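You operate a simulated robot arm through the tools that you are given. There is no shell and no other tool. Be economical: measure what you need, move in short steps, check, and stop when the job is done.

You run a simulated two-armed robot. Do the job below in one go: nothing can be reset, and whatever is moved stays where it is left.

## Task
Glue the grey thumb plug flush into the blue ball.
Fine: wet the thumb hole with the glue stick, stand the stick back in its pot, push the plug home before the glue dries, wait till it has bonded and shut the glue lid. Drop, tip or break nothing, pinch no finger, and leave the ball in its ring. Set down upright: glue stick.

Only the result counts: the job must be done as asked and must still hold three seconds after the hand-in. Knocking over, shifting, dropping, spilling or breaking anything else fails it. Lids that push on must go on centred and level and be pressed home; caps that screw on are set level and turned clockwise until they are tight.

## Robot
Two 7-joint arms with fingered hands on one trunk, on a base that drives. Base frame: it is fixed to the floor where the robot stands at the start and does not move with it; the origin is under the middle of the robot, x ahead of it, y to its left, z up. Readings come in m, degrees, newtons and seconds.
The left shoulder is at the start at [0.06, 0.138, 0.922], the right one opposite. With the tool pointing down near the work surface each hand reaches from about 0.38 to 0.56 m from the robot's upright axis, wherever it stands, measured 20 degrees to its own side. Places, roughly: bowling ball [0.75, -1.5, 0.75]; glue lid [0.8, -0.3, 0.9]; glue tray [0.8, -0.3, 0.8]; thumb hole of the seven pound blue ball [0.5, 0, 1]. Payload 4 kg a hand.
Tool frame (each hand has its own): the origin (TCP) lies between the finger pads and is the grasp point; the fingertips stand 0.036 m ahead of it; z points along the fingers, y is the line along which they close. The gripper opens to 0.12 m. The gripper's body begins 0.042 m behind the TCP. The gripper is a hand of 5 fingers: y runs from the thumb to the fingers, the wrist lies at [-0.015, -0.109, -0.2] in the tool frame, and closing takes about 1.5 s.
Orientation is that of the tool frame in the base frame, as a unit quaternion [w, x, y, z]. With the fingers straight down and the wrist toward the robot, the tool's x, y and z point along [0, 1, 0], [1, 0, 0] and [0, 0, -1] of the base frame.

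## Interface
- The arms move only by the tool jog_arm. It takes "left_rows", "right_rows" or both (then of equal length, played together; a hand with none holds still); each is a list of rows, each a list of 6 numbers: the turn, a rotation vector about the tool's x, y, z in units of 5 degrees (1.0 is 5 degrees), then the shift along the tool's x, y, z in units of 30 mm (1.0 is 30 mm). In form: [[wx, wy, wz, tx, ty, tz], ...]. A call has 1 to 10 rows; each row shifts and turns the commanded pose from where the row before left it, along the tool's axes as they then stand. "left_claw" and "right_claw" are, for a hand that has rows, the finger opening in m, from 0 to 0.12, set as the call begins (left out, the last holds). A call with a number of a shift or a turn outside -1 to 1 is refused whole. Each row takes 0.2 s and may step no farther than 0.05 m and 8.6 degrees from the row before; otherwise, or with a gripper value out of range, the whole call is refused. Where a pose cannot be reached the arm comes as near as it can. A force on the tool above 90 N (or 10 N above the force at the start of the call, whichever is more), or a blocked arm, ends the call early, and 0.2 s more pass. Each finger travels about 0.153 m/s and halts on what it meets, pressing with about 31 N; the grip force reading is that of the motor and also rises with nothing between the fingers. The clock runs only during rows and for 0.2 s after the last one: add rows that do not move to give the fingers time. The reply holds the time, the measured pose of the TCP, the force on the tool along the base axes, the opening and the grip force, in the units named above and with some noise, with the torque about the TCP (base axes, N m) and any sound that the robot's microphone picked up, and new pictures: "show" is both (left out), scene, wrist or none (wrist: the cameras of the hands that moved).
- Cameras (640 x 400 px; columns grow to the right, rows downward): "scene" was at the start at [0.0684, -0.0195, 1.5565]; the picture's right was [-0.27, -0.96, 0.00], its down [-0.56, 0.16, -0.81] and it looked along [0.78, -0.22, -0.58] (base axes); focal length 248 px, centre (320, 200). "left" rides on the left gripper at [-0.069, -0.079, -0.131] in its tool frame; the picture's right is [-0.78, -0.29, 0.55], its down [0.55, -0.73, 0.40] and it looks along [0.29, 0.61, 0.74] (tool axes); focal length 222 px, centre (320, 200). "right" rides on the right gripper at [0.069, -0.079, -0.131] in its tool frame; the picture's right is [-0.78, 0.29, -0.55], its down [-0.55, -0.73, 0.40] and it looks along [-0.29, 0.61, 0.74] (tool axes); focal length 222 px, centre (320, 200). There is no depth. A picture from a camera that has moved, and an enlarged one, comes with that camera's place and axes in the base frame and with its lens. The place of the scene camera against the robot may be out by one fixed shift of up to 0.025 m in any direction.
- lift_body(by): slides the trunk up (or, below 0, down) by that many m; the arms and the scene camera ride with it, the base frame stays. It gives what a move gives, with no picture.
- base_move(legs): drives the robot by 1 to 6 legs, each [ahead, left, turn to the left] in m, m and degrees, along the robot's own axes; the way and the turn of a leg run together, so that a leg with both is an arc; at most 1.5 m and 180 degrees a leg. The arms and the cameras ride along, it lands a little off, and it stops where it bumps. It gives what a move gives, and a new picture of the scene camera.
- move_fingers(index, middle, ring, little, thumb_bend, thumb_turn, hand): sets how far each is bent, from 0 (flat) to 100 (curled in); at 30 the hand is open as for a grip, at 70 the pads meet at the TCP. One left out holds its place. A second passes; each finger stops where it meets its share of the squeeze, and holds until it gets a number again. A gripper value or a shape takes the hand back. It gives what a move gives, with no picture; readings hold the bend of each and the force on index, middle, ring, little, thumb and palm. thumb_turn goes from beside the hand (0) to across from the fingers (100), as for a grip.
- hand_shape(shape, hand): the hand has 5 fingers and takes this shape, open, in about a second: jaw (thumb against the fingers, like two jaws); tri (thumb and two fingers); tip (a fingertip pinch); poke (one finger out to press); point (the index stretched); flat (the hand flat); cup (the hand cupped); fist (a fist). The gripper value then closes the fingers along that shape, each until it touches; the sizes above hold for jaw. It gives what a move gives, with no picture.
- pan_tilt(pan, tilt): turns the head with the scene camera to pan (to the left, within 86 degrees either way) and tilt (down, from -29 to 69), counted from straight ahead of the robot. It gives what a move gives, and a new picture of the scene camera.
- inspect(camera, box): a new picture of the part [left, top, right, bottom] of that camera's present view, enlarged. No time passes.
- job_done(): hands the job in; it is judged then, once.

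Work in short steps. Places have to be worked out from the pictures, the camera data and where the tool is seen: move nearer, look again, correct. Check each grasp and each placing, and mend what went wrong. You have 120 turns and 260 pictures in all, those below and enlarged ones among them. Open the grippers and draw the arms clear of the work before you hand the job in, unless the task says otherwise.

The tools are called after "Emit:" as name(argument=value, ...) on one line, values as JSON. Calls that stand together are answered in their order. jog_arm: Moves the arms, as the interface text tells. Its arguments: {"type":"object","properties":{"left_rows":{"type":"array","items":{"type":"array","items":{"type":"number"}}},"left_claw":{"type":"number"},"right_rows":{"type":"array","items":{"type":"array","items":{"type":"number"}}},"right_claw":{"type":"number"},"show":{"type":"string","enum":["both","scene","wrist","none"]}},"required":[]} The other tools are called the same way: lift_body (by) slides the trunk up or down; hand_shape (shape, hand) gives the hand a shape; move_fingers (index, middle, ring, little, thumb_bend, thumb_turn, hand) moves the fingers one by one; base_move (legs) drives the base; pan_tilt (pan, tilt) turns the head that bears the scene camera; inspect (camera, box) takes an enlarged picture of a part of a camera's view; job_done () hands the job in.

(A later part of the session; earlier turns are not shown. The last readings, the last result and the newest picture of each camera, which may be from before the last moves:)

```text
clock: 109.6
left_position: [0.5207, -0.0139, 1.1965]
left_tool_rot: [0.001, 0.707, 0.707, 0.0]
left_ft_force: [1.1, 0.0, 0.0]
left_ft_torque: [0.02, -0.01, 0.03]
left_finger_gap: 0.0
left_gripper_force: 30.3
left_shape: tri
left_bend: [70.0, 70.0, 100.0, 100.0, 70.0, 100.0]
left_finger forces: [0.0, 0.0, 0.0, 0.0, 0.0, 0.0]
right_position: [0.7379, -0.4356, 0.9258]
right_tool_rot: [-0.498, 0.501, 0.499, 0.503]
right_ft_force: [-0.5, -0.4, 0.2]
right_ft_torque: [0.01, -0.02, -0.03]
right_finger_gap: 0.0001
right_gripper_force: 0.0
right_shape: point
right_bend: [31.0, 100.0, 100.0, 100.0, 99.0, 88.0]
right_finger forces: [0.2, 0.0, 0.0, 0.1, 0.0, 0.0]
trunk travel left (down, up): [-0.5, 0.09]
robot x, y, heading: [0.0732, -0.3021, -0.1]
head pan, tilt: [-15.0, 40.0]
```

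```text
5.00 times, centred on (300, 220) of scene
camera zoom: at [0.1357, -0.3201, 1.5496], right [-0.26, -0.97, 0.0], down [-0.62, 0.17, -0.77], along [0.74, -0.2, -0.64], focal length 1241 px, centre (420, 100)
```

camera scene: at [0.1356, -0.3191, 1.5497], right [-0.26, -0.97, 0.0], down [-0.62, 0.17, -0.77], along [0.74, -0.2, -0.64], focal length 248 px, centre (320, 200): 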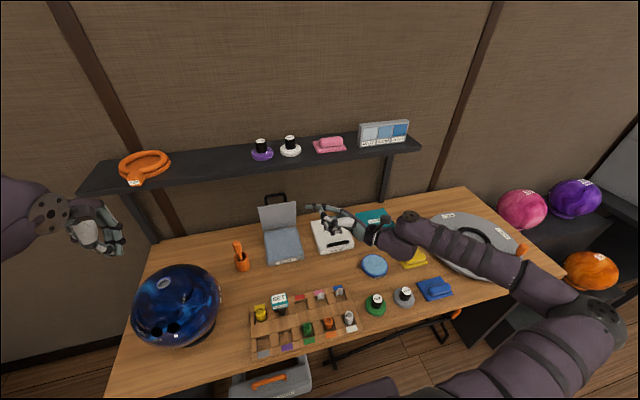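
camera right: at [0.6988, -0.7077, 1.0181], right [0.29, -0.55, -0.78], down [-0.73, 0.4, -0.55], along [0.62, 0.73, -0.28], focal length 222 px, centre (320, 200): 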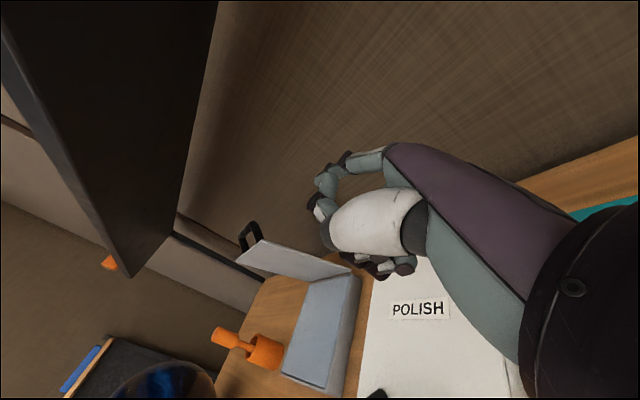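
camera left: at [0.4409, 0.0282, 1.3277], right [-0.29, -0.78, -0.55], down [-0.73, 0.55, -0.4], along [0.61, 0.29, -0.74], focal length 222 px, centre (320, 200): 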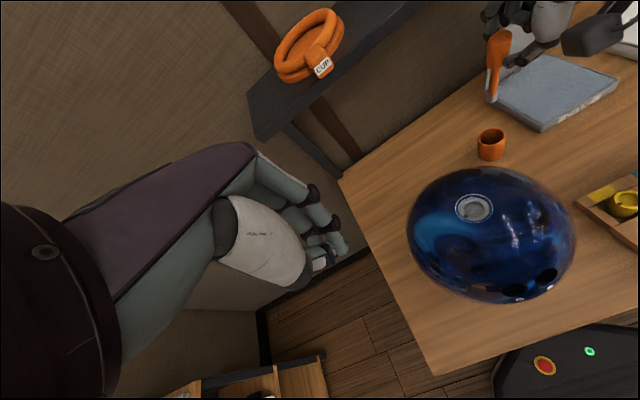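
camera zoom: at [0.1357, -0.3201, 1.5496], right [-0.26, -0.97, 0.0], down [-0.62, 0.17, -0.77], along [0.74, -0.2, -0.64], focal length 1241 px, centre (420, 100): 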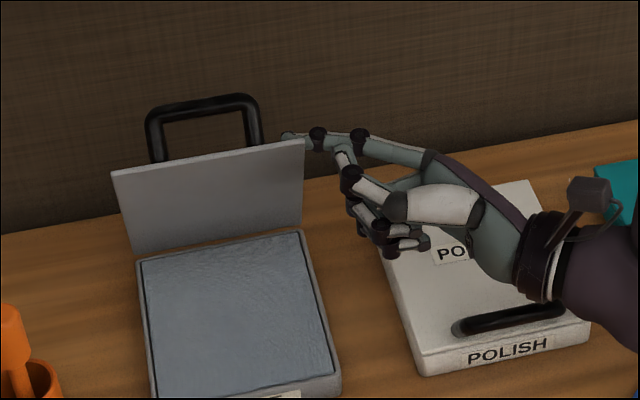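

The lid follows smoothly. Continue along the arc.

Emit:
jog_arm(right_rows=[[0, 0, 0, -0.27, -0.57, 0], [0, 0, 0, -0.3, -0.55, 0], [0, 0, 0, -0.5, -0.63, 0], [0, 0, 0, 0, 0, 0]], show="none")

Emit:
inspect(camera="scene", box=[250, 180, 350, 260])

Emit:
inspect(camera="right", box=[200, 130, 440, 330])

```text
clock: 110.6
left_position: [0.5199, -0.0135, 1.1962]
left_tool_rot: [-0.001, 0.707, 0.708, -0.001]
left_ft_force: [0.2, 0.2, 0.0]
left_ft_torque: [0.03, 0.01, -0.01]
left_finger_gap: 0.0
left_gripper_force: 30.9
left_shape: tri
left_bend: [70.0, 70.0, 100.0, 100.0, 70.0, 100.0]
left_finger forces: [0.0, 0.0, 0.0, 0.1, 0.1, 0.0]
right_position: [0.6865, -0.4348, 0.8974]
right_tool_rot: [-0.496, 0.498, 0.501, 0.505]
right_ft_force: [22.9, -1.2, 29.7]
right_ft_torque: [-2.55, -1.15, 1.93]
right_finger_gap: 0.0
right_gripper_force: 0.1
right_shape: point
right_bend: [31.0, 100.0, 100.0, 100.0, 99.0, 88.0]
right_finger forces: [0.1, 0.0, 0.0, 0.0, 0.0, 33.1]
trunk travel left (down, up): [-0.5, 0.09]
robot x, y, heading: [0.0716, -0.2987, 0.1]
head pan, tilt: [-15.0, 40.0]
```

```text
5.00 times, centred on (300, 220) of scene
camera zoom: at [0.1357, -0.3194, 1.5501], right [-0.26, -0.97, 0.0], down [-0.62, 0.17, -0.77], along [0.74, -0.2, -0.64], focal length 1241 px, centre (420, 100)
```

zoom: 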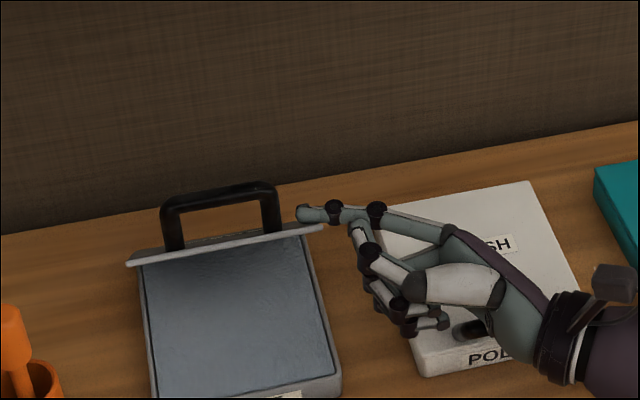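

```text
2.00 times, centred on (320, 230) of right
camera zoom: at [0.6064, -0.5663, 0.9654], right [0.3, -0.55, -0.78], down [-0.72, 0.4, -0.56], along [0.62, 0.73, -0.28], focal length 444 px, centre (320, 140)
```

zoom: 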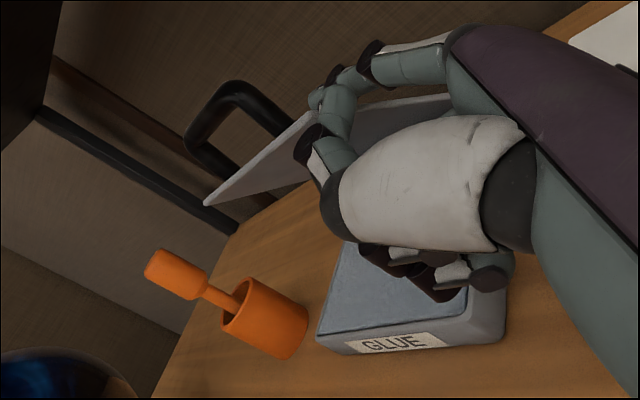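

The palm side bumps something (33 N, likely the polish box's handle). I lift 20 mm right away and look.

Emit:
jog_arm(right_rows=[[0, 0, 0, 0.35, 0.2, 0], [0, 0, 0, 0.35, 0, 0], [0, 0, 0, 0, 0, 0]], show="none")

Emit:
inspect(camera="scene", box=[250, 190, 390, 290])

Emit:
inspect(camera="right", box=[200, 130, 440, 330])

```text
clock: 111.4
left_position: [0.5207, -0.0142, 1.196]
left_tool_rot: [0.0, 0.707, 0.707, -0.001]
left_ft_force: [-0.2, 0.1, 0.4]
left_ft_torque: [-0.03, -0.03, 0.01]
left_finger_gap: 0.0001
left_gripper_force: 31.1
left_shape: tri
left_bend: [70.0, 70.0, 100.0, 100.0, 70.0, 100.0]
left_finger forces: [0.0, 0.0, 0.0, 0.0, 0.0, 0.0]
right_position: [0.6895, -0.4357, 0.914]
right_tool_rot: [-0.498, 0.501, 0.498, 0.503]
right_ft_force: [0.3, 0.3, 0.1]
right_ft_torque: [0.01, -0.03, 0.02]
right_finger_gap: 0.0
right_gripper_force: 0.1
right_shape: point
right_bend: [31.0, 100.0, 100.0, 100.0, 99.0, 88.0]
right_finger forces: [0.1, 0.0, 0.0, 0.0, 0.0, 0.1]
trunk travel left (down, up): [-0.5, 0.09]
robot x, y, heading: [0.0683, -0.3015, 0.1]
head pan, tilt: [-15.0, 40.0]
```

```text
4.00 times, centred on (320, 240) of scene
camera zoom: at [0.1355, -0.3202, 1.5495], right [-0.26, -0.97, 0.0], down [-0.62, 0.17, -0.77], along [0.74, -0.2, -0.64], focal length 993 px, centre (320, 40)
```

zoom: 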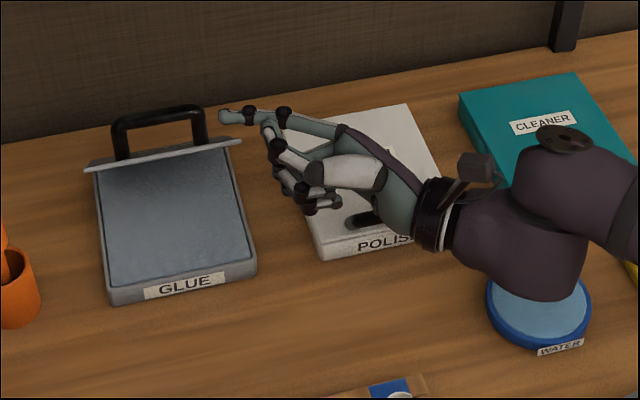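

```text
2.00 times, centred on (320, 230) of right
camera zoom: at [0.6105, -0.5668, 0.9814], right [0.29, -0.55, -0.79], down [-0.73, 0.4, -0.55], along [0.62, 0.73, -0.28], focal length 444 px, centre (320, 140)
```

zoom: 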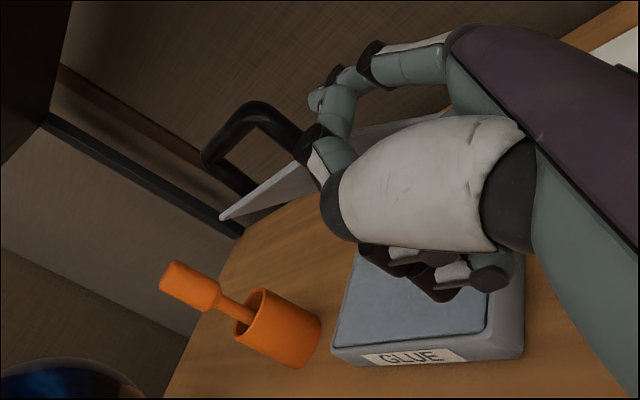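

The lid now rests at ~42°, glue box and polish box in place. I lift the hand away, roll it back to straight-down and then press the lid from above.

Emit:
jog_arm(right_rows=[[0, 0, 0, 1, -0.2, -0.3], [0, 0, 0, 1, -0.2, -0.3], [0, 0, 0, 1, 0, -0.3], [0, 0, 0, 1, 0, 0], [0, -1, 0, 0, 0, 0], [0, -1, 0, 0, 0, 0], [0, -1, 0, 0, 0, 0], [0, -1, 0, 0, 0, 0], [0, -1, 0, 0, 0, 0], [0, -1, 0, 0, 0, 0]], show="none")

Emit:
jog_arm(right_rows=[[0, -1, 0, 0, 0, 0], [0, -1, 0, 0, 0, 0], [0, -1, 0, 0, 0, 0], [0, -1, 0, 0, 0, 0], [0, -1, 0, 0, 0, 0], [0, -1, 0, 0, 0, 0], [0, -1, 0, 0, 0, 0], [0, -1, 0, 0, 0, 0], [0, -1, 0, 0, 0, 0], [0, -1, 0, 0, 0, 0]], show="none")

Emit:
hand_shape(hand="right", shape="tri")

Emit:
jog_arm(right_rows=[[0, -1, 0, 0, 0, 0], [0, -1, 0, 0, 0, 0], [0, 0, 0, 0, 0, 0], [0, 0, 0, 0, 0, 0]], right_claw=0.0, show="both")

Emit:
inspect(camera="right", box=[160, 130, 400, 350])

```text
clock: 113.6
left_position: [0.5201, -0.0143, 1.1952]
left_tool_rot: [0.001, 0.707, 0.707, 0.0]
left_ft_force: [-0.5, 0.7, 0.3]
left_ft_torque: [0.01, 0.03, 0.0]
left_finger_gap: 0.0
left_gripper_force: 31.0
left_shape: tri
left_bend: [70.0, 70.0, 100.0, 100.0, 70.0, 100.0]
left_finger forces: [0.0, 0.0, 0.0, 0.1, 0.0, 0.1]
right_position: [0.6769, -0.4622, 1.035]
right_tool_rot: [-0.351, 0.614, 0.611, 0.356]
right_ft_force: [0.6, 1.1, 0.2]
right_ft_torque: [0.01, 0.01, 0.0]
right_finger_gap: 0.0
right_gripper_force: 0.0
right_shape: point
right_bend: [31.0, 100.0, 100.0, 100.0, 99.0, 88.0]
right_finger forces: [0.1, 0.0, 0.0, 0.1, 0.0, 0.0]
trunk travel left (down, up): [-0.5, 0.09]
robot x, y, heading: [0.07, -0.3031, -0.1]
head pan, tilt: [-15.0, 40.0]
```

```text
clock: 115.8
left_position: [0.5201, -0.0145, 1.1963]
left_tool_rot: [0.0, 0.707, 0.707, -0.001]
left_ft_force: [0.2, 0.3, 0.2]
left_ft_torque: [0.03, 0.02, 0.02]
left_finger_gap: 0.0002
left_gripper_force: 31.0
left_shape: tri
left_bend: [70.0, 70.0, 100.0, 100.0, 70.0, 100.0]
left_finger forces: [0.1, 0.1, 0.0, 0.1, 0.1, 0.0]
right_position: [0.6779, -0.4632, 1.0364]
right_tool_rot: [-0.06, 0.707, 0.702, 0.063]
right_ft_force: [-0.7, 0.8, 1.0]
right_ft_torque: [-0.05, 0.02, 0.0]
right_finger_gap: 0.0
right_gripper_force: 0.0
right_shape: point
right_bend: [31.0, 100.0, 100.0, 100.0, 99.0, 88.0]
right_finger forces: [0.0, 0.0, 0.0, 0.0, 0.1, 0.0]
trunk travel left (down, up): [-0.5, 0.09]
robot x, y, heading: [0.0693, -0.3013, -0.1]
head pan, tilt: [-15.0, 40.0]
```

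```text
clock: 116.7
left_position: [0.5205, -0.0141, 1.1955]
left_tool_rot: [0.0, 0.707, 0.707, 0.0]
left_ft_force: [-0.6, 0.0, -0.1]
left_ft_torque: [0.02, 0.01, -0.02]
left_finger_gap: 0.0
left_gripper_force: 31.3
left_shape: tri
left_bend: [70.0, 70.0, 100.0, 100.0, 70.0, 100.0]
left_finger forces: [0.1, 0.0, 0.0, 0.1, 0.0, 0.1]
right_position: [0.6777, -0.463, 1.0352]
right_tool_rot: [-0.061, 0.706, 0.702, 0.064]
right_ft_force: [0.1, -0.1, 0.3]
right_ft_torque: [0.0, 0.02, 0.0]
right_finger_gap: 0.1197
right_gripper_force: 0.0
right_shape: tri
right_bend: [30.0, 30.0, 99.0, 99.0, 30.0, 97.0]
right_finger forces: [0.0, 0.1, 0.0, 0.0, 0.0, 0.0]
trunk travel left (down, up): [-0.5, 0.09]
robot x, y, heading: [0.0721, -0.3021, 0.2]
head pan, tilt: [-15.0, 40.0]
```

```text
clock: 117.7
left_position: [0.5201, -0.0156, 1.1959]
left_tool_rot: [0.0, 0.707, 0.708, 0.0]
left_ft_force: [0.1, -0.2, -0.3]
left_ft_torque: [-0.02, -0.01, -0.02]
left_finger_gap: 0.0
left_gripper_force: 31.2
left_shape: tri
left_bend: [70.0, 70.0, 100.0, 100.0, 70.0, 100.0]
left_finger forces: [0.1, 0.1, 0.1, 0.0, 0.1, 0.1]
right_position: [0.6766, -0.4622, 1.036]
right_tool_rot: [0.002, 0.71, 0.705, 0.002]
right_ft_force: [-0.3, -0.2, -0.1]
right_ft_torque: [-0.02, -0.01, 0.0]
right_finger_gap: 0.0
right_gripper_force: 30.7
right_shape: tri
right_bend: [70.0, 70.0, 100.0, 100.0, 70.0, 100.0]
right_finger forces: [0.1, 0.0, 0.1, 0.1, 0.0, 0.2]
trunk travel left (down, up): [-0.5, 0.09]
robot x, y, heading: [0.0699, -0.2982, -0.1]
head pan, tilt: [-15.0, 40.0]
camera scene: at [0.1358, -0.3202, 1.5496], right [-0.26, -0.97, 0.0], down [-0.62, 0.17, -0.77], along [0.74, -0.2, -0.64], focal length 248 px, centre (320, 200)
camera right: at [0.599, -0.3938, 1.1651], right [0.28, -0.79, 0.55], down [-0.74, -0.54, -0.4], along [0.61, -0.29, -0.73], focal length 222 px, centre (320, 200)
```

scene: 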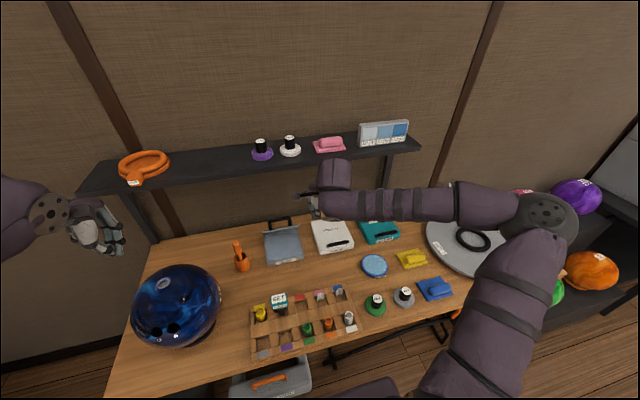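
right: 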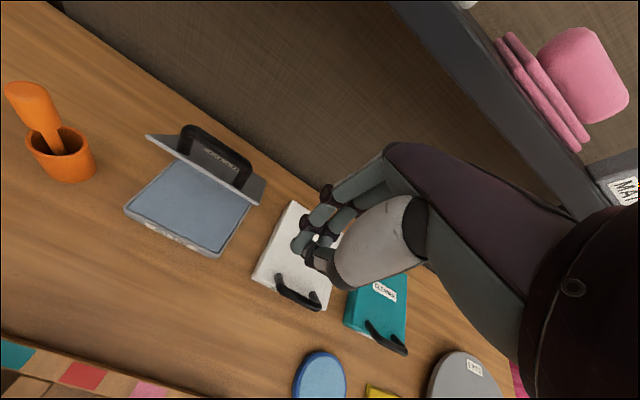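

```text
1.82 times, centred on (280, 240) of right
camera zoom: at [0.599, -0.3938, 1.1651], right [0.28, -0.79, 0.55], down [-0.74, -0.54, -0.4], along [0.61, -0.29, -0.73], focal length 404 px, centre (393, 127)
```

zoom: 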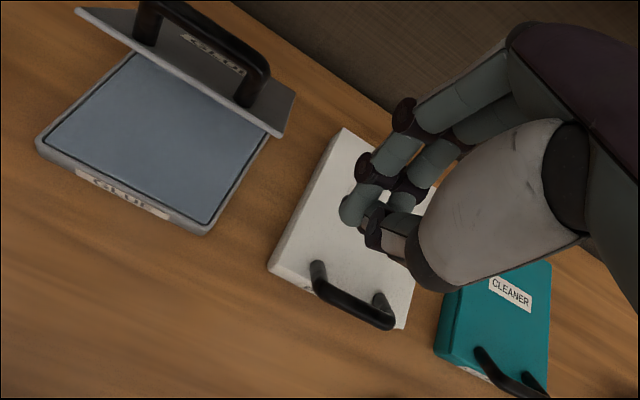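

Lid at ~44°, handle bar ≈(0.756,-0.349,0.954). I'll take the bar between thumb and fingers from above and guide the lid down. Move above the bar with fingers open 60 mm.

Emit:
jog_arm(right_rows=[[0, 0, 0, 0.94, 0.66, 0.2], [0, 0, 0, 0.94, 0.66, 0.2], [0, 0, 0, 0.94, 0.66, 0.2], [0, 0, 0, 0.94, 0.66, 0.2], [0, 0, 0, 0, 0, 0]], right_claw=0.07, show="none")

Emit:
inspect(camera="right", box=[180, 130, 420, 350])

Emit:
inspect(camera="scene", box=[230, 180, 370, 280])

```text
clock: 118.9
left_position: [0.522, -0.0137, 1.1964]
left_tool_rot: [0.0, 0.707, 0.707, 0.0]
left_ft_force: [-1.0, 0.0, -0.3]
left_ft_torque: [0.05, -0.01, 0.03]
left_finger_gap: 0.0
left_gripper_force: 31.1
left_shape: tri
left_bend: [70.0, 70.0, 100.0, 100.0, 70.0, 100.0]
left_finger forces: [0.1, 0.1, 0.0, 0.1, 0.1, 0.0]
right_position: [0.6844, -0.4538, 1.0337]
right_tool_rot: [0.0, 0.709, 0.705, 0.003]
right_ft_force: [0.1, -0.5, 1.0]
right_ft_torque: [0.01, 0.0, -0.03]
right_finger_gap: 0.0697
right_gripper_force: 0.1
right_shape: tri
right_bend: [39.0, 42.0, 99.0, 99.0, 49.0, 100.0]
right_finger forces: [0.0, 0.1, 0.0, 0.0, 0.0, 0.0]
right hand out of reach, approached as far as the arm can: row 1, 2, 3, 4
trunk travel left (down, up): [-0.5, 0.09]
robot x, y, heading: [0.0693, -0.3027, 0.1]
head pan, tilt: [-15.0, 40.0]
```

```text
1.82 times, centred on (300, 240) of right
camera zoom: at [0.6055, -0.3843, 1.1629], right [0.28, -0.79, 0.55], down [-0.74, -0.54, -0.4], along [0.61, -0.29, -0.73], focal length 404 px, centre (356, 127)
```

zoom: 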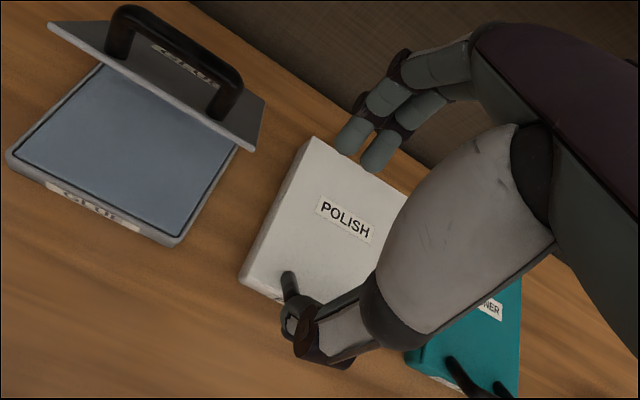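

```text
4.00 times, centred on (300, 230) of scene
camera zoom: at [0.1356, -0.3201, 1.5496], right [-0.26, -0.97, 0.0], down [-0.62, 0.17, -0.77], along [0.74, -0.2, -0.64], focal length 993 px, centre (400, 80)
```

zoom: 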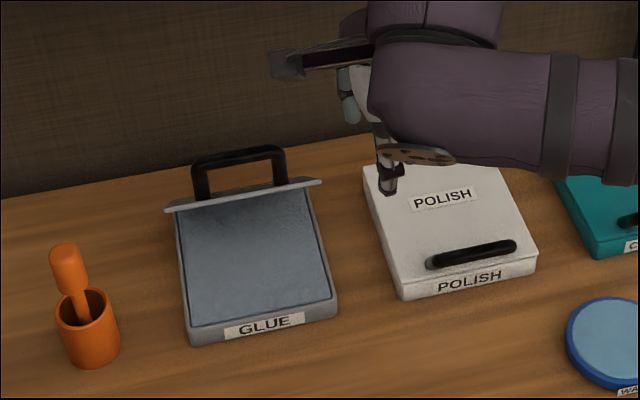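

This arm branch cannot get there from this base position. I undo the move and drive 0.2 m left (where the tray was reachable before).

Emit:
jog_arm(right_rows=[[0, 0, 0, -0.94, -0.66, -0.2], [0, 0, 0, -0.94, -0.66, -0.2], [0, 0, 0, -0.94, -0.66, -0.2], [0, 0, 0, -0.94, -0.66, -0.2], [0, 0, 0, 0, -0.5, -0.5]], show="none")

Emit:
base_move(legs=[[0, 0.2, 0]])

```text
clock: 120.1
left_position: [0.5199, -0.0135, 1.1954]
left_tool_rot: [0.0, 0.706, 0.708, 0.0]
left_ft_force: [0.1, 0.5, 0.6]
left_ft_torque: [0.01, -0.06, 0.01]
left_finger_gap: 0.0
left_gripper_force: 30.7
left_shape: tri
left_bend: [70.0, 70.0, 100.0, 100.0, 70.0, 100.0]
left_finger forces: [0.0, 0.0, 0.0, 0.0, 0.1, 0.0]
right_position: [0.5882, -0.5667, 1.0717]
right_tool_rot: [0.0, 0.709, 0.705, 0.002]
right_ft_force: [-0.9, 0.3, -0.1]
right_ft_torque: [-0.01, 0.0, 0.01]
right_finger_gap: 0.0698
right_gripper_force: 0.1
right_shape: tri
right_bend: [39.0, 42.0, 99.0, 99.0, 49.0, 100.0]
right_finger forces: [0.0, 0.0, 0.0, 0.0, 0.1, 0.1]
trunk travel left (down, up): [-0.5, 0.09]
robot x, y, heading: [0.074, -0.3014, 0.1]
head pan, tilt: [-15.0, 40.0]
```

```text
clock: 121.7
left_position: [0.5194, 0.1858, 1.1953]
left_tool_rot: [0.0, 0.706, 0.708, 0.0]
left_ft_force: [-0.6, 0.2, 0.1]
left_ft_torque: [-0.04, -0.05, 0.01]
left_finger_gap: 0.0003
left_gripper_force: 31.6
left_shape: tri
left_bend: [70.0, 70.0, 100.0, 100.0, 70.0, 100.0]
left_finger forces: [0.0, 0.0, 0.0, 0.0, 0.0, 0.1]
right_position: [0.5894, -0.3668, 1.072]
right_tool_rot: [0.001, 0.708, 0.706, 0.003]
right_ft_force: [-0.8, 1.2, -1.2]
right_ft_torque: [-0.04, 0.0, 0.02]
right_finger_gap: 0.0702
right_gripper_force: 0.1
right_shape: tri
right_bend: [39.0, 42.0, 99.0, 99.0, 49.0, 100.0]
right_finger forces: [0.1, 0.0, 0.0, 0.0, 0.0, 0.0]
trunk travel left (down, up): [-0.5, 0.09]
robot x, y, heading: [0.0675, -0.1046, 0.4]
head pan, tilt: [-15.0, 40.0]
camera scene: at [0.1353, -0.1211, 1.5497], right [-0.26, -0.97, 0.0], down [-0.62, 0.16, -0.77], along [0.74, -0.2, -0.64], focal length 248 px, centre (320, 200)
```

scene: 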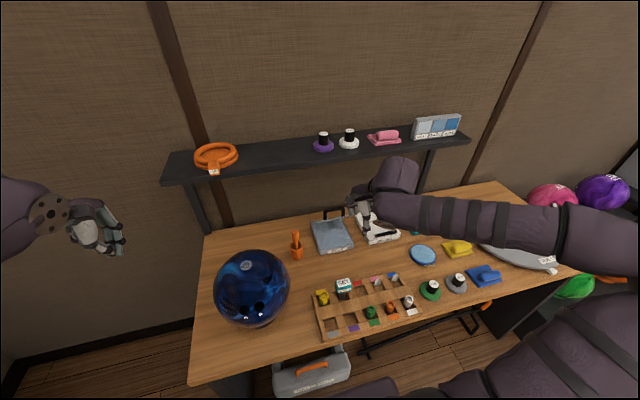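

Now toward the bar from here.

Emit:
jog_arm(right_rows=[[0, 0, 0, 0.1, 0.93, 0.33], [0, 0, 0, 0.1, 0.93, 0.33], [0, 0, 0, 0.1, 0.93, 0.33], [0, 0, 0, 0.1, 0.93, 0.33], [0, 0, 0, 0.1, 0.93, 0.33], [0, 0, 0, 0.1, 0.9, 0.33], [0, 0, 0, 0, 0, 0]], show="none")

Emit:
inspect(camera="right", box=[180, 130, 420, 350])

Emit:
inspect(camera="scene", box=[260, 180, 400, 280])

```text
clock: 123.2
left_position: [0.5185, 0.1851, 1.1963]
left_tool_rot: [-0.001, 0.706, 0.709, 0.0]
left_ft_force: [0.3, -0.8, -0.9]
left_ft_torque: [-0.04, 0.01, 0.0]
left_finger_gap: 0.0
left_gripper_force: 30.3
left_shape: tri
left_bend: [70.0, 70.0, 100.0, 100.0, 70.0, 100.0]
left_finger forces: [0.0, 0.0, 0.0, 0.0, 0.0, 0.0]
right_position: [0.7576, -0.3486, 1.0146]
right_tool_rot: [0.001, 0.708, 0.706, 0.002]
right_ft_force: [-0.5, 0.3, 0.0]
right_ft_torque: [0.0, -0.01, 0.01]
right_finger_gap: 0.0699
right_gripper_force: 0.1
right_shape: tri
right_bend: [39.0, 42.0, 99.0, 99.0, 49.0, 100.0]
right_finger forces: [0.0, 0.0, 0.1, 0.0, 0.1, 0.0]
trunk travel left (down, up): [-0.5, 0.09]
robot x, y, heading: [0.0651, -0.1056, 0.2]
head pan, tilt: [-15.0, 40.0]
```

```text
1.82 times, centred on (300, 240) of right
camera zoom: at [0.6783, -0.28, 1.144], right [0.29, -0.79, 0.55], down [-0.73, -0.55, -0.4], along [0.62, -0.29, -0.73], focal length 404 px, centre (356, 127)
```

zoom: 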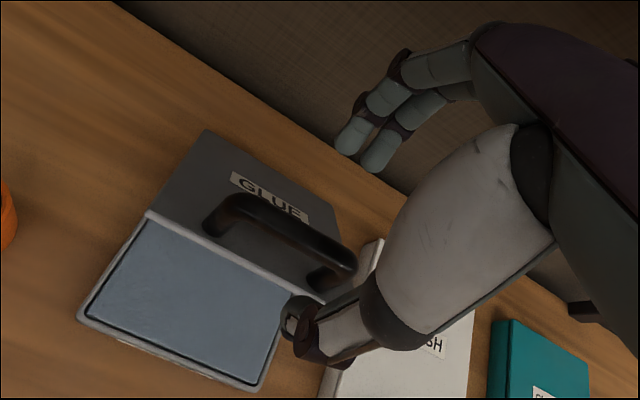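

```text
4.00 times, centred on (330, 230) of scene
camera zoom: at [0.1347, -0.1221, 1.5497], right [-0.26, -0.97, 0.0], down [-0.62, 0.16, -0.77], along [0.74, -0.2, -0.64], focal length 993 px, centre (280, 80)
```

zoom: 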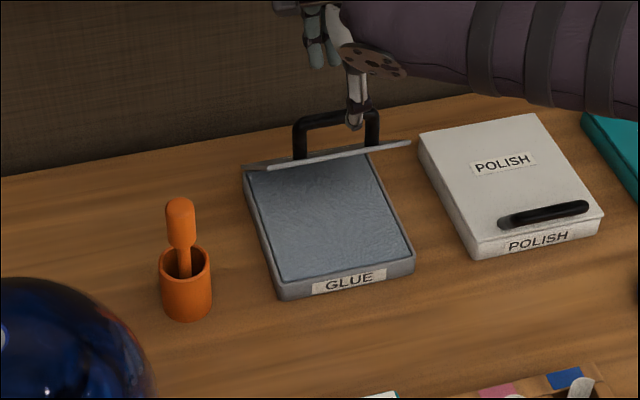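

Bar is between thumb and fingers from above. I lower 38 mm and close gently on it.

Emit:
jog_arm(right_rows=[[0, 0, 0, 0, 0, 0.65], [0, 0, 0, 0, 0, 0.6], [0, 0, 0, 0, 0, 0]], show="none")

Emit:
jog_arm(right_rows=[[0, 0, 0, 0, 0, 0], [0, 0, 0, 0, 0, 0], [0, 0, 0, 0, 0, 0], [0, 0, 0, 0, 0, 0]], right_claw=0.02, show="none")

Emit:
inspect(camera="right", box=[180, 130, 420, 350])

Emit:
inspect(camera="scene", box=[290, 190, 380, 260])

```text
clock: 124.0
left_position: [0.5188, 0.1841, 1.1949]
left_tool_rot: [0.001, 0.706, 0.708, 0.0]
left_ft_force: [0.7, 0.2, 0.1]
left_ft_torque: [-0.01, 0.02, -0.01]
left_finger_gap: 0.0002
left_gripper_force: 31.2
left_shape: tri
left_bend: [70.0, 70.0, 100.0, 100.0, 70.0, 100.0]
left_finger forces: [0.1, 0.0, 0.0, 0.1, 0.0, 0.1]
right_position: [0.7561, -0.3503, 0.9761]
right_tool_rot: [0.001, 0.708, 0.706, 0.002]
right_ft_force: [0.2, 0.8, -0.7]
right_ft_torque: [0.0, 0.0, 0.01]
right_finger_gap: 0.0699
right_gripper_force: 0.0
right_shape: tri
right_bend: [39.0, 42.0, 99.0, 99.0, 49.0, 100.0]
right_finger forces: [0.0, 0.1, 0.0, 0.1, 0.1, 0.0]
trunk travel left (down, up): [-0.5, 0.09]
robot x, y, heading: [0.0647, -0.1064, 0.3]
head pan, tilt: [-15.0, 40.0]
```

```text
clock: 125.0
left_position: [0.519, 0.1849, 1.1956]
left_tool_rot: [0.0, 0.706, 0.708, 0.001]
left_ft_force: [-0.4, 0.7, -0.3]
left_ft_torque: [-0.03, 0.01, 0.0]
left_finger_gap: 0.0001
left_gripper_force: 31.4
left_shape: tri
left_bend: [70.0, 70.0, 100.0, 100.0, 70.0, 100.0]
left_finger forces: [0.0, 0.0, 0.1, 0.0, 0.0, 0.1]
right_position: [0.7562, -0.3502, 0.9767]
right_tool_rot: [0.001, 0.707, 0.707, 0.002]
right_ft_force: [-0.5, 0.6, -0.5]
right_ft_torque: [0.03, 0.04, -0.03]
right_finger_gap: 0.02
right_gripper_force: 0.0
right_shape: tri
right_bend: [72.0, 61.0, 99.0, 99.0, 70.0, 100.0]
right_finger forces: [0.0, 0.0, 0.0, 0.0, 0.0, 0.1]
trunk travel left (down, up): [-0.5, 0.09]
robot x, y, heading: [0.0691, -0.1053, 0.1]
head pan, tilt: [-15.0, 40.0]
```

```text
1.82 times, centred on (300, 240) of right
camera zoom: at [0.6776, -0.2809, 1.1055], right [0.29, -0.79, 0.55], down [-0.74, -0.55, -0.4], along [0.61, -0.29, -0.73], focal length 404 px, centre (356, 127)
```

zoom: 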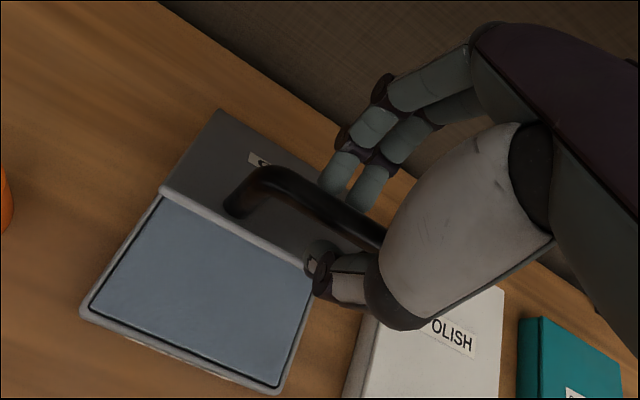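

```text
5.71 times, centred on (335, 225) of scene
camera zoom: at [0.1354, -0.1227, 1.5496], right [-0.26, -0.97, 0.0], down [-0.62, 0.16, -0.77], along [0.74, -0.2, -0.64], focal length 1418 px, centre (234, 57)
```

zoom: 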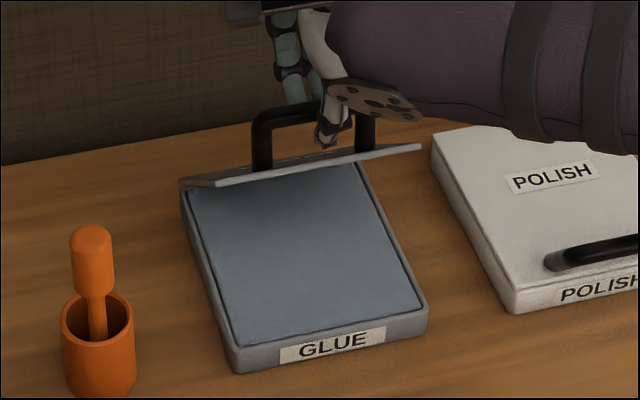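

The bar is caged. I close the grip on it and guide the lid down along its arc.

Emit:
jog_arm(right_rows=[[0, 0, 0, 0, 0, 0], [0, 0, 0, 0, 0, 0], [0, 0, 0, 0, -0.53, 0.47], [0, 0, 0, 0, -0.53, 0.47], [0, 0, 0, 0, 0, 0]], right_claw=0.0, show="none")

Emit:
inspect(camera="scene", box=[290, 190, 380, 260])

Emit:
inspect(camera="right", box=[180, 130, 420, 350])

```text
clock: 126.2
left_position: [0.5214, 0.1842, 1.1952]
left_tool_rot: [0.0, 0.706, 0.708, -0.001]
left_ft_force: [-0.9, -0.6, 0.2]
left_ft_torque: [0.0, 0.0, 0.04]
left_finger_gap: 0.0
left_gripper_force: 30.9
left_shape: tri
left_bend: [70.0, 70.0, 100.0, 100.0, 70.0, 100.0]
left_finger forces: [0.0, 0.0, 0.0, 0.1, 0.0, 0.0]
right_position: [0.7245, -0.3504, 0.9455]
right_tool_rot: [0.0, 0.709, 0.705, 0.002]
right_ft_force: [7.0, -2.6, -7.3]
right_ft_torque: [-0.02, -0.06, -0.12]
right_finger_gap: 0.004
right_gripper_force: 30.7
right_shape: tri
right_bend: [71.0, 71.0, 100.0, 100.0, 76.0, 100.0]
right_finger forces: [13.8, 0.0, 0.0, 0.0, 0.0, 0.0]
trunk travel left (down, up): [-0.5, 0.09]
robot x, y, heading: [0.0694, -0.106, 0.3]
head pan, tilt: [-15.0, 40.0]
```

```text
5.71 times, centred on (335, 225) of scene
camera zoom: at [0.1367, -0.1233, 1.5495], right [-0.26, -0.97, 0.0], down [-0.62, 0.16, -0.77], along [0.74, -0.2, -0.64], focal length 1418 px, centre (234, 57)
```

zoom: 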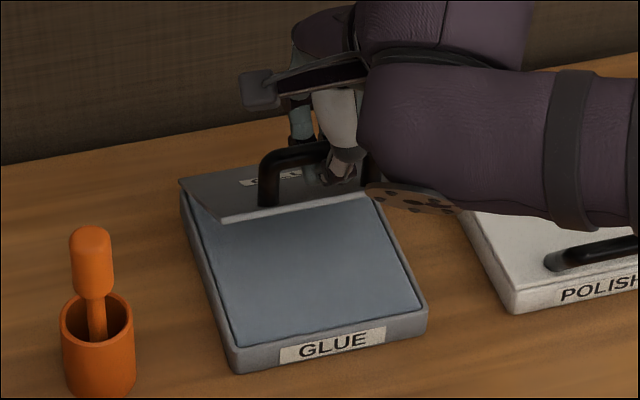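

```text
1.82 times, centred on (300, 240) of right
camera zoom: at [0.6465, -0.2812, 1.0759], right [0.28, -0.79, 0.55], down [-0.74, -0.54, -0.4], along [0.61, -0.29, -0.74], focal length 404 px, centre (356, 127)
```

zoom: 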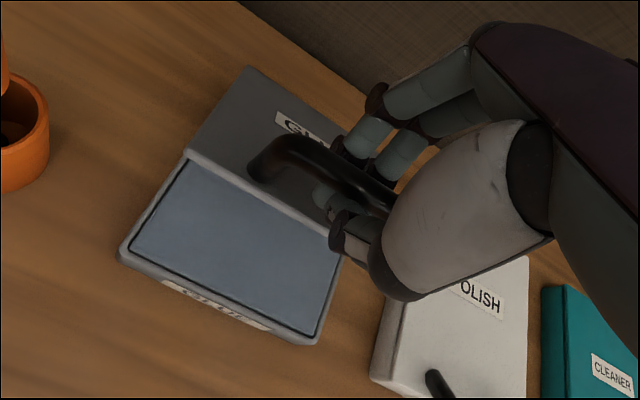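

The lid comes down nicely (~30°). Continue.

Emit:
jog_arm(right_rows=[[0, 0, 0, 0, -0.42, 0.63], [0, 0, 0, 0, -0.42, 0.63], [0, 0, 0, 0, 0, 0]], show="none")

Emit:
inspect(camera="scene", box=[290, 190, 380, 260])

Emit:
inspect(camera="right", box=[180, 130, 420, 350])

```text
clock: 127.0
left_position: [0.519, 0.1845, 1.1947]
left_tool_rot: [0.0, 0.706, 0.708, 0.0]
left_ft_force: [-0.4, 0.1, -0.6]
left_ft_torque: [0.0, -0.01, -0.03]
left_finger_gap: 0.0
left_gripper_force: 31.6
left_shape: tri
left_bend: [70.0, 70.0, 100.0, 100.0, 70.0, 100.0]
left_finger forces: [0.1, 0.0, 0.0, 0.0, 0.0, 0.0]
right_position: [0.6981, -0.3478, 0.9076]
right_tool_rot: [0.002, 0.708, 0.706, 0.002]
right_ft_force: [0.3, 0.7, -0.2]
right_ft_torque: [0.01, 0.02, 0.0]
right_finger_gap: 0.0033
right_gripper_force: 30.9
right_shape: tri
right_bend: [71.0, 72.0, 100.0, 100.0, 76.0, 100.0]
right_finger forces: [0.1, 0.0, 0.0, 0.0, 0.0, 0.1]
trunk travel left (down, up): [-0.5, 0.09]
robot x, y, heading: [0.0691, -0.1058, 0.1]
head pan, tilt: [-15.0, 40.0]
```

```text
5.71 times, centred on (335, 225) of scene
camera zoom: at [0.1353, -0.1225, 1.5497], right [-0.26, -0.97, 0.0], down [-0.62, 0.16, -0.77], along [0.74, -0.2, -0.64], focal length 1418 px, centre (234, 57)
```

zoom: 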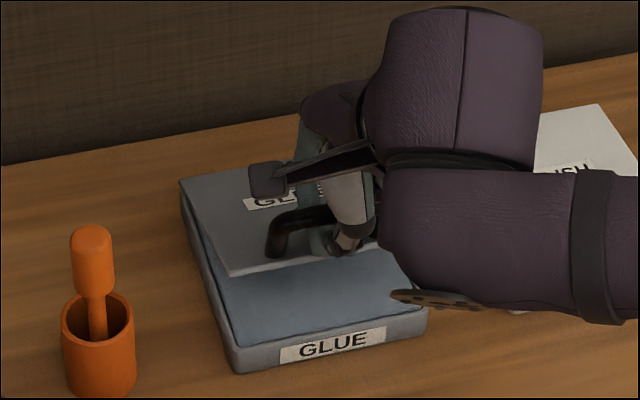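

```text
1.82 times, centred on (300, 240) of right
camera zoom: at [0.6198, -0.2786, 1.0381], right [0.29, -0.79, 0.55], down [-0.74, -0.55, -0.4], along [0.61, -0.29, -0.73], focal length 404 px, centre (356, 127)
```

zoom: 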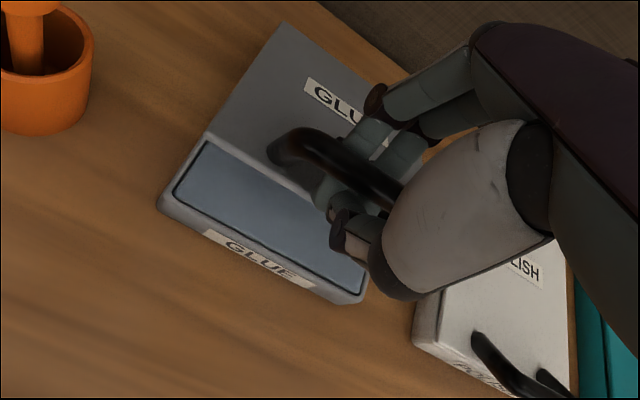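

Lid at ~15°. To keep every finger clear of the closing gap, I release the bar, rise and push the lid shut from above on the handle.

Emit:
jog_arm(right_rows=[[0, 0, 0, 0, 0, 0], [0, 0, 0, 0, 0, 0], [0, 0, 0, 0, 0, 0], [0, 0, 0, 0, 0, -0.6], [0, 0, 0, 0, 0, -0.9], [0, 0, 0, 0, 0, -0.9]], right_claw=0.08, show="none")

Emit:
jog_arm(right_rows=[[0, 0, 0, 0, 0, 0], [0, 0, 0, 0, 0, 0], [0, 0, 0, 0, 0, 0], [0, 0, 0, 0, 0, 0]], right_claw=0.0, show="none")

Emit:
inspect(camera="right", box=[180, 130, 420, 350])

Emit:
inspect(camera="scene", box=[290, 190, 380, 260])

```text
clock: 128.4
left_position: [0.5189, 0.1851, 1.1962]
left_tool_rot: [0.0, 0.706, 0.708, 0.0]
left_ft_force: [1.1, 0.2, 0.1]
left_ft_torque: [0.02, -0.02, 0.01]
left_finger_gap: 0.0
left_gripper_force: 31.0
left_shape: tri
left_bend: [70.0, 70.0, 100.0, 100.0, 70.0, 100.0]
left_finger forces: [0.1, 0.0, 0.0, 0.0, 0.0, 0.0]
right_position: [0.7005, -0.3474, 0.9816]
right_tool_rot: [0.0, 0.709, 0.705, 0.003]
right_ft_force: [-1.1, -0.5, 0.0]
right_ft_torque: [0.0, 0.0, -0.02]
right_finger_gap: 0.0797
right_gripper_force: 0.0
right_shape: tri
right_bend: [36.0, 39.0, 99.0, 99.0, 43.0, 100.0]
right_finger forces: [0.0, 0.1, 0.0, 0.1, 0.0, 0.1]
trunk travel left (down, up): [-0.5, 0.09]
robot x, y, heading: [0.0678, -0.1036, 0.1]
head pan, tilt: [-15.0, 40.0]
```

```text
clock: 129.4
left_position: [0.5183, 0.1848, 1.1953]
left_tool_rot: [0.0, 0.706, 0.708, 0.0]
left_ft_force: [-0.3, 0.7, 0.3]
left_ft_torque: [0.02, 0.01, -0.02]
left_finger_gap: 0.0001
left_gripper_force: 30.8
left_shape: tri
left_bend: [70.0, 70.0, 100.0, 100.0, 70.0, 100.0]
left_finger forces: [0.0, 0.0, 0.0, 0.1, 0.0, 0.0]
right_position: [0.7019, -0.3482, 0.9808]
right_tool_rot: [0.0, 0.709, 0.706, 0.002]
right_ft_force: [0.4, 0.4, 0.5]
right_ft_torque: [-0.02, 0.02, 0.02]
right_finger_gap: 0.0
right_gripper_force: 31.0
right_shape: tri
right_bend: [70.0, 70.0, 100.0, 100.0, 70.0, 100.0]
right_finger forces: [0.0, 0.0, 0.0, 0.1, 0.1, 0.0]
trunk travel left (down, up): [-0.5, 0.09]
robot x, y, heading: [0.0694, -0.1071, 0.3]
head pan, tilt: [-15.0, 40.0]
```

```text
1.82 times, centred on (300, 240) of right
camera zoom: at [0.622, -0.2792, 1.1104], right [0.29, -0.79, 0.55], down [-0.74, -0.55, -0.4], along [0.61, -0.29, -0.73], focal length 404 px, centre (356, 127)
```

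zoom: 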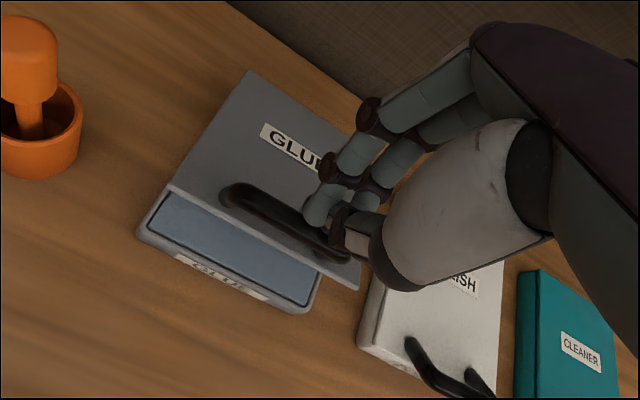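

```text
5.71 times, centred on (335, 225) of scene
camera zoom: at [0.1354, -0.1227, 1.5496], right [-0.26, -0.97, 0.0], down [-0.62, 0.16, -0.77], along [0.74, -0.2, -0.64], focal length 1418 px, centre (234, 57)
```

zoom: 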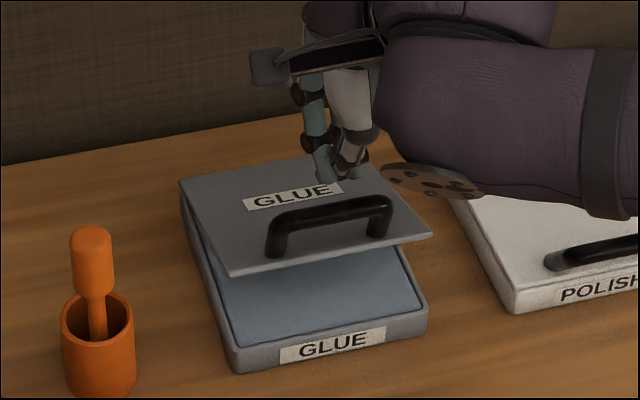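

Lid at ~16°. I press on the flat lid just behind the handle (x≈0.745) straight down.

Emit:
jog_arm(right_rows=[[0, 0, 0, 0, 0.72, 0], [0, 0, 0, 0, 0.72, 0.2], [0, 0, 0, 0, 0, 0.85], [0, 0, 0, 0, 0, 0.85], [0, 0, 0, 0, 0, 0.7], [0, 0, 0, 0, 0, 0.5], [0, 0, 0, 0, 0, 0]], show="none")

Emit:
inspect(camera="scene", box=[290, 190, 380, 260])

Emit:
inspect(camera="right", box=[180, 130, 420, 350])

```text
clock: 131.1
left_position: [0.5189, 0.1853, 1.1962]
left_tool_rot: [0.0, 0.706, 0.708, -0.001]
left_ft_force: [-0.3, -0.4, 0.2]
left_ft_torque: [-0.01, 0.03, 0.01]
left_finger_gap: 0.0
left_gripper_force: 31.5
left_shape: tri
left_bend: [70.0, 70.0, 100.0, 100.0, 70.0, 100.0]
left_finger forces: [0.1, 0.0, 0.0, 0.0, 0.0, 0.0]
right_position: [0.7434, -0.349, 0.8871]
right_tool_rot: [0.001, 0.709, 0.706, 0.003]
right_ft_force: [-0.6, 1.6, -0.1]
right_ft_torque: [0.02, -0.02, -0.01]
right_finger_gap: 0.0002
right_gripper_force: 31.3
right_shape: tri
right_bend: [70.0, 70.0, 100.0, 100.0, 70.0, 100.0]
right_finger forces: [0.0, 0.0, 0.0, 0.1, 0.1, 0.0]
trunk travel left (down, up): [-0.5, 0.09]
robot x, y, heading: [0.0708, -0.1043, 0.2]
head pan, tilt: [-15.0, 40.0]
```

```text
5.71 times, centred on (335, 225) of scene
camera zoom: at [0.1354, -0.1226, 1.5496], right [-0.26, -0.97, 0.0], down [-0.62, 0.16, -0.77], along [0.74, -0.2, -0.64], focal length 1418 px, centre (234, 57)
```

zoom: 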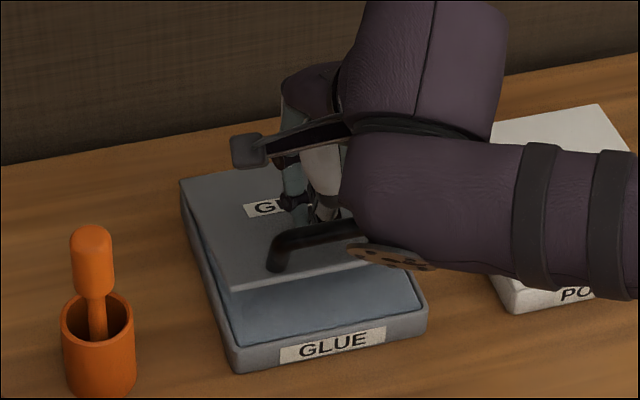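

```text
1.82 times, centred on (300, 240) of right
camera zoom: at [0.6641, -0.2807, 1.0171], right [0.29, -0.79, 0.55], down [-0.74, -0.55, -0.4], along [0.61, -0.29, -0.73], focal length 404 px, centre (356, 127)
```

zoom: 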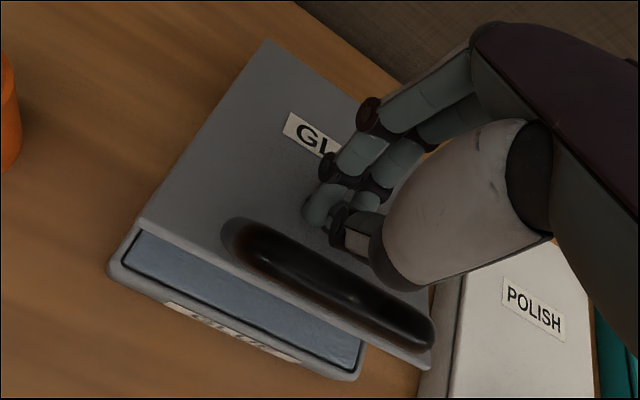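

It is going down. Continue in small steps until it is shut.

Emit:
jog_arm(right_rows=[[0, 0, 0, 0, 0, 0.35], [0, 0, 0, 0, 0, 0.3], [0, 0, 0, 0, 0, 0.15], [0, 0, 0, 0, 0, 0]], show="none")

Emit:
jog_arm(right_rows=[[0, 0, 0, 0, 0, 0.15], [0, 0, 0, 0, 0, 0]], show="none")

Emit:
inspect(camera="scene", box=[290, 190, 380, 260])

```text
clock: 132.1
left_position: [0.5193, 0.1843, 1.1958]
left_tool_rot: [-0.001, 0.706, 0.708, -0.001]
left_ft_force: [0.7, -0.3, -0.8]
left_ft_torque: [0.03, -0.02, 0.01]
left_finger_gap: 0.0002
left_gripper_force: 30.9
left_shape: tri
left_bend: [70.0, 70.0, 100.0, 100.0, 70.0, 100.0]
left_finger forces: [0.0, 0.0, 0.0, 0.0, 0.0, 0.0]
right_position: [0.7434, -0.3503, 0.8632]
right_tool_rot: [0.001, 0.708, 0.706, 0.002]
right_ft_force: [-0.3, -0.4, 0.3]
right_ft_torque: [0.0, -0.01, 0.0]
right_finger_gap: 0.0
right_gripper_force: 30.9
right_shape: tri
right_bend: [70.0, 70.0, 100.0, 100.0, 70.0, 100.0]
right_finger forces: [0.0, 0.1, 0.1, 0.0, 0.1, 0.0]
trunk travel left (down, up): [-0.5, 0.09]
robot x, y, heading: [0.0697, -0.1053, 0.2]
head pan, tilt: [-15.0, 40.0]
```

```text
clock: 132.7
left_position: [0.5189, 0.1839, 1.1946]
left_tool_rot: [0.0, 0.706, 0.708, 0.001]
left_ft_force: [0.2, -0.6, 0.8]
left_ft_torque: [-0.02, 0.0, -0.01]
left_finger_gap: 0.0
left_gripper_force: 30.4
left_shape: tri
left_bend: [70.0, 70.0, 100.0, 100.0, 70.0, 100.0]
left_finger forces: [0.0, 0.0, 0.0, 0.1, 0.0, 0.1]
right_position: [0.7436, -0.3502, 0.8587]
right_tool_rot: [0.0, 0.709, 0.705, 0.002]
right_ft_force: [-0.8, 1.0, 0.2]
right_ft_torque: [0.01, 0.0, -0.02]
right_finger_gap: 0.0003
right_gripper_force: 30.6
right_shape: tri
right_bend: [70.0, 70.0, 100.0, 100.0, 70.0, 100.0]
right_finger forces: [0.1, 0.0, 0.1, 0.0, 0.0, 0.1]
trunk travel left (down, up): [-0.5, 0.09]
robot x, y, heading: [0.0684, -0.1047, 0.0]
head pan, tilt: [-15.0, 40.0]
```

```text
5.71 times, centred on (335, 225) of scene
camera zoom: at [0.1354, -0.1226, 1.5496], right [-0.26, -0.97, 0.0], down [-0.62, 0.16, -0.77], along [0.74, -0.2, -0.64], focal length 1418 px, centre (234, 57)
```

zoom: 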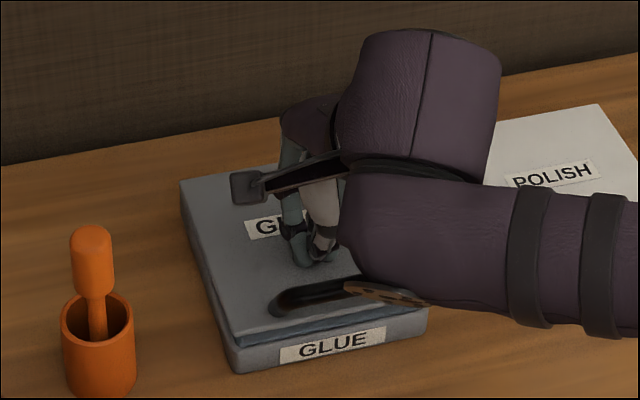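

Nearly shut, hardly any resistance. A few mm more until contact force rises.

Emit:
jog_arm(right_rows=[[0, 0, 0, 0, 0, 0.13], [0, 0, 0, 0, 0, 0.1], [0, 0, 0, 0, 0, 0]], show="none")

Emit:
inspect(camera="scene", box=[290, 190, 380, 260])

```text
clock: 133.4
left_position: [0.5182, 0.1849, 1.196]
left_tool_rot: [0.0, 0.706, 0.708, -0.001]
left_ft_force: [0.1, 0.4, 0.0]
left_ft_torque: [0.01, 0.02, 0.0]
left_finger_gap: 0.0
left_gripper_force: 31.1
left_shape: tri
left_bend: [70.0, 70.0, 100.0, 100.0, 70.0, 100.0]
left_finger forces: [0.0, 0.1, 0.0, 0.0, 0.0, 0.0]
right_position: [0.7423, -0.3503, 0.8519]
right_tool_rot: [0.0, 0.708, 0.706, 0.002]
right_ft_force: [0.3, -0.6, 0.0]
right_ft_torque: [0.0, -0.01, 0.0]
right_finger_gap: 0.0
right_gripper_force: 30.7
right_shape: tri
right_bend: [70.0, 70.0, 100.0, 100.0, 70.0, 100.0]
right_finger forces: [0.0, 0.0, 0.1, 0.0, 0.0, 0.0]
trunk travel left (down, up): [-0.5, 0.09]
robot x, y, heading: [0.0654, -0.1044, 0.0]
head pan, tilt: [-15.0, 40.0]
```

```text
5.71 times, centred on (335, 225) of scene
camera zoom: at [0.1354, -0.1227, 1.5496], right [-0.26, -0.97, 0.0], down [-0.62, 0.16, -0.77], along [0.74, -0.2, -0.64], focal length 1418 px, centre (234, 57)
```

zoom: 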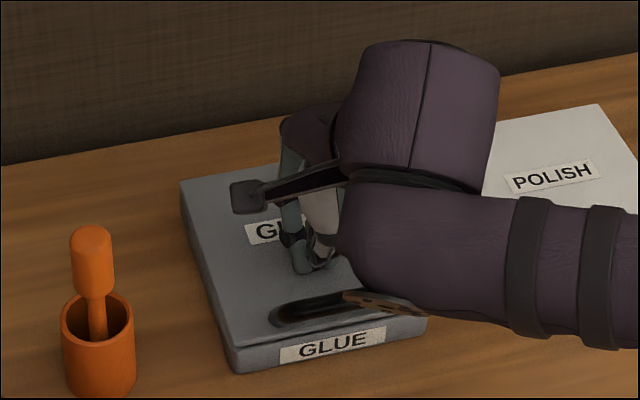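

It looks shut now; one more firm small press to be sure, then I lift away.

Emit:
jog_arm(right_rows=[[0, 0, 0, 0, 0, 0.1], [0, 0, 0, 0, 0, 0.07], [0, 0, 0, 0, 0, 0]], show="none")

```text
clock: 134.2
left_position: [0.5168, 0.1849, 1.196]
left_tool_rot: [0.0, 0.706, 0.708, 0.001]
left_ft_force: [0.8, -0.7, 0.5]
left_ft_torque: [0.01, 0.02, -0.02]
left_finger_gap: 0.0001
left_gripper_force: 30.7
left_shape: tri
left_bend: [70.0, 70.0, 100.0, 100.0, 70.0, 100.0]
left_finger forces: [0.1, 0.0, 0.0, 0.1, 0.1, 0.0]
right_position: [0.7429, -0.3492, 0.8489]
right_tool_rot: [0.003, 0.708, 0.707, 0.003]
right_ft_force: [1.6, 0.2, 12.3]
right_ft_torque: [0.02, -0.07, -0.03]
right_finger_gap: 0.0001
right_gripper_force: 30.8
right_shape: tri
right_bend: [70.0, 70.0, 100.0, 100.0, 70.0, 100.0]
right_finger forces: [0.1, 0.1, 0.1, 0.0, 0.1, 0.0]
trunk travel left (down, up): [-0.5, 0.09]
robot x, y, heading: [0.0717, -0.1067, 0.1]
head pan, tilt: [-15.0, 40.0]
```

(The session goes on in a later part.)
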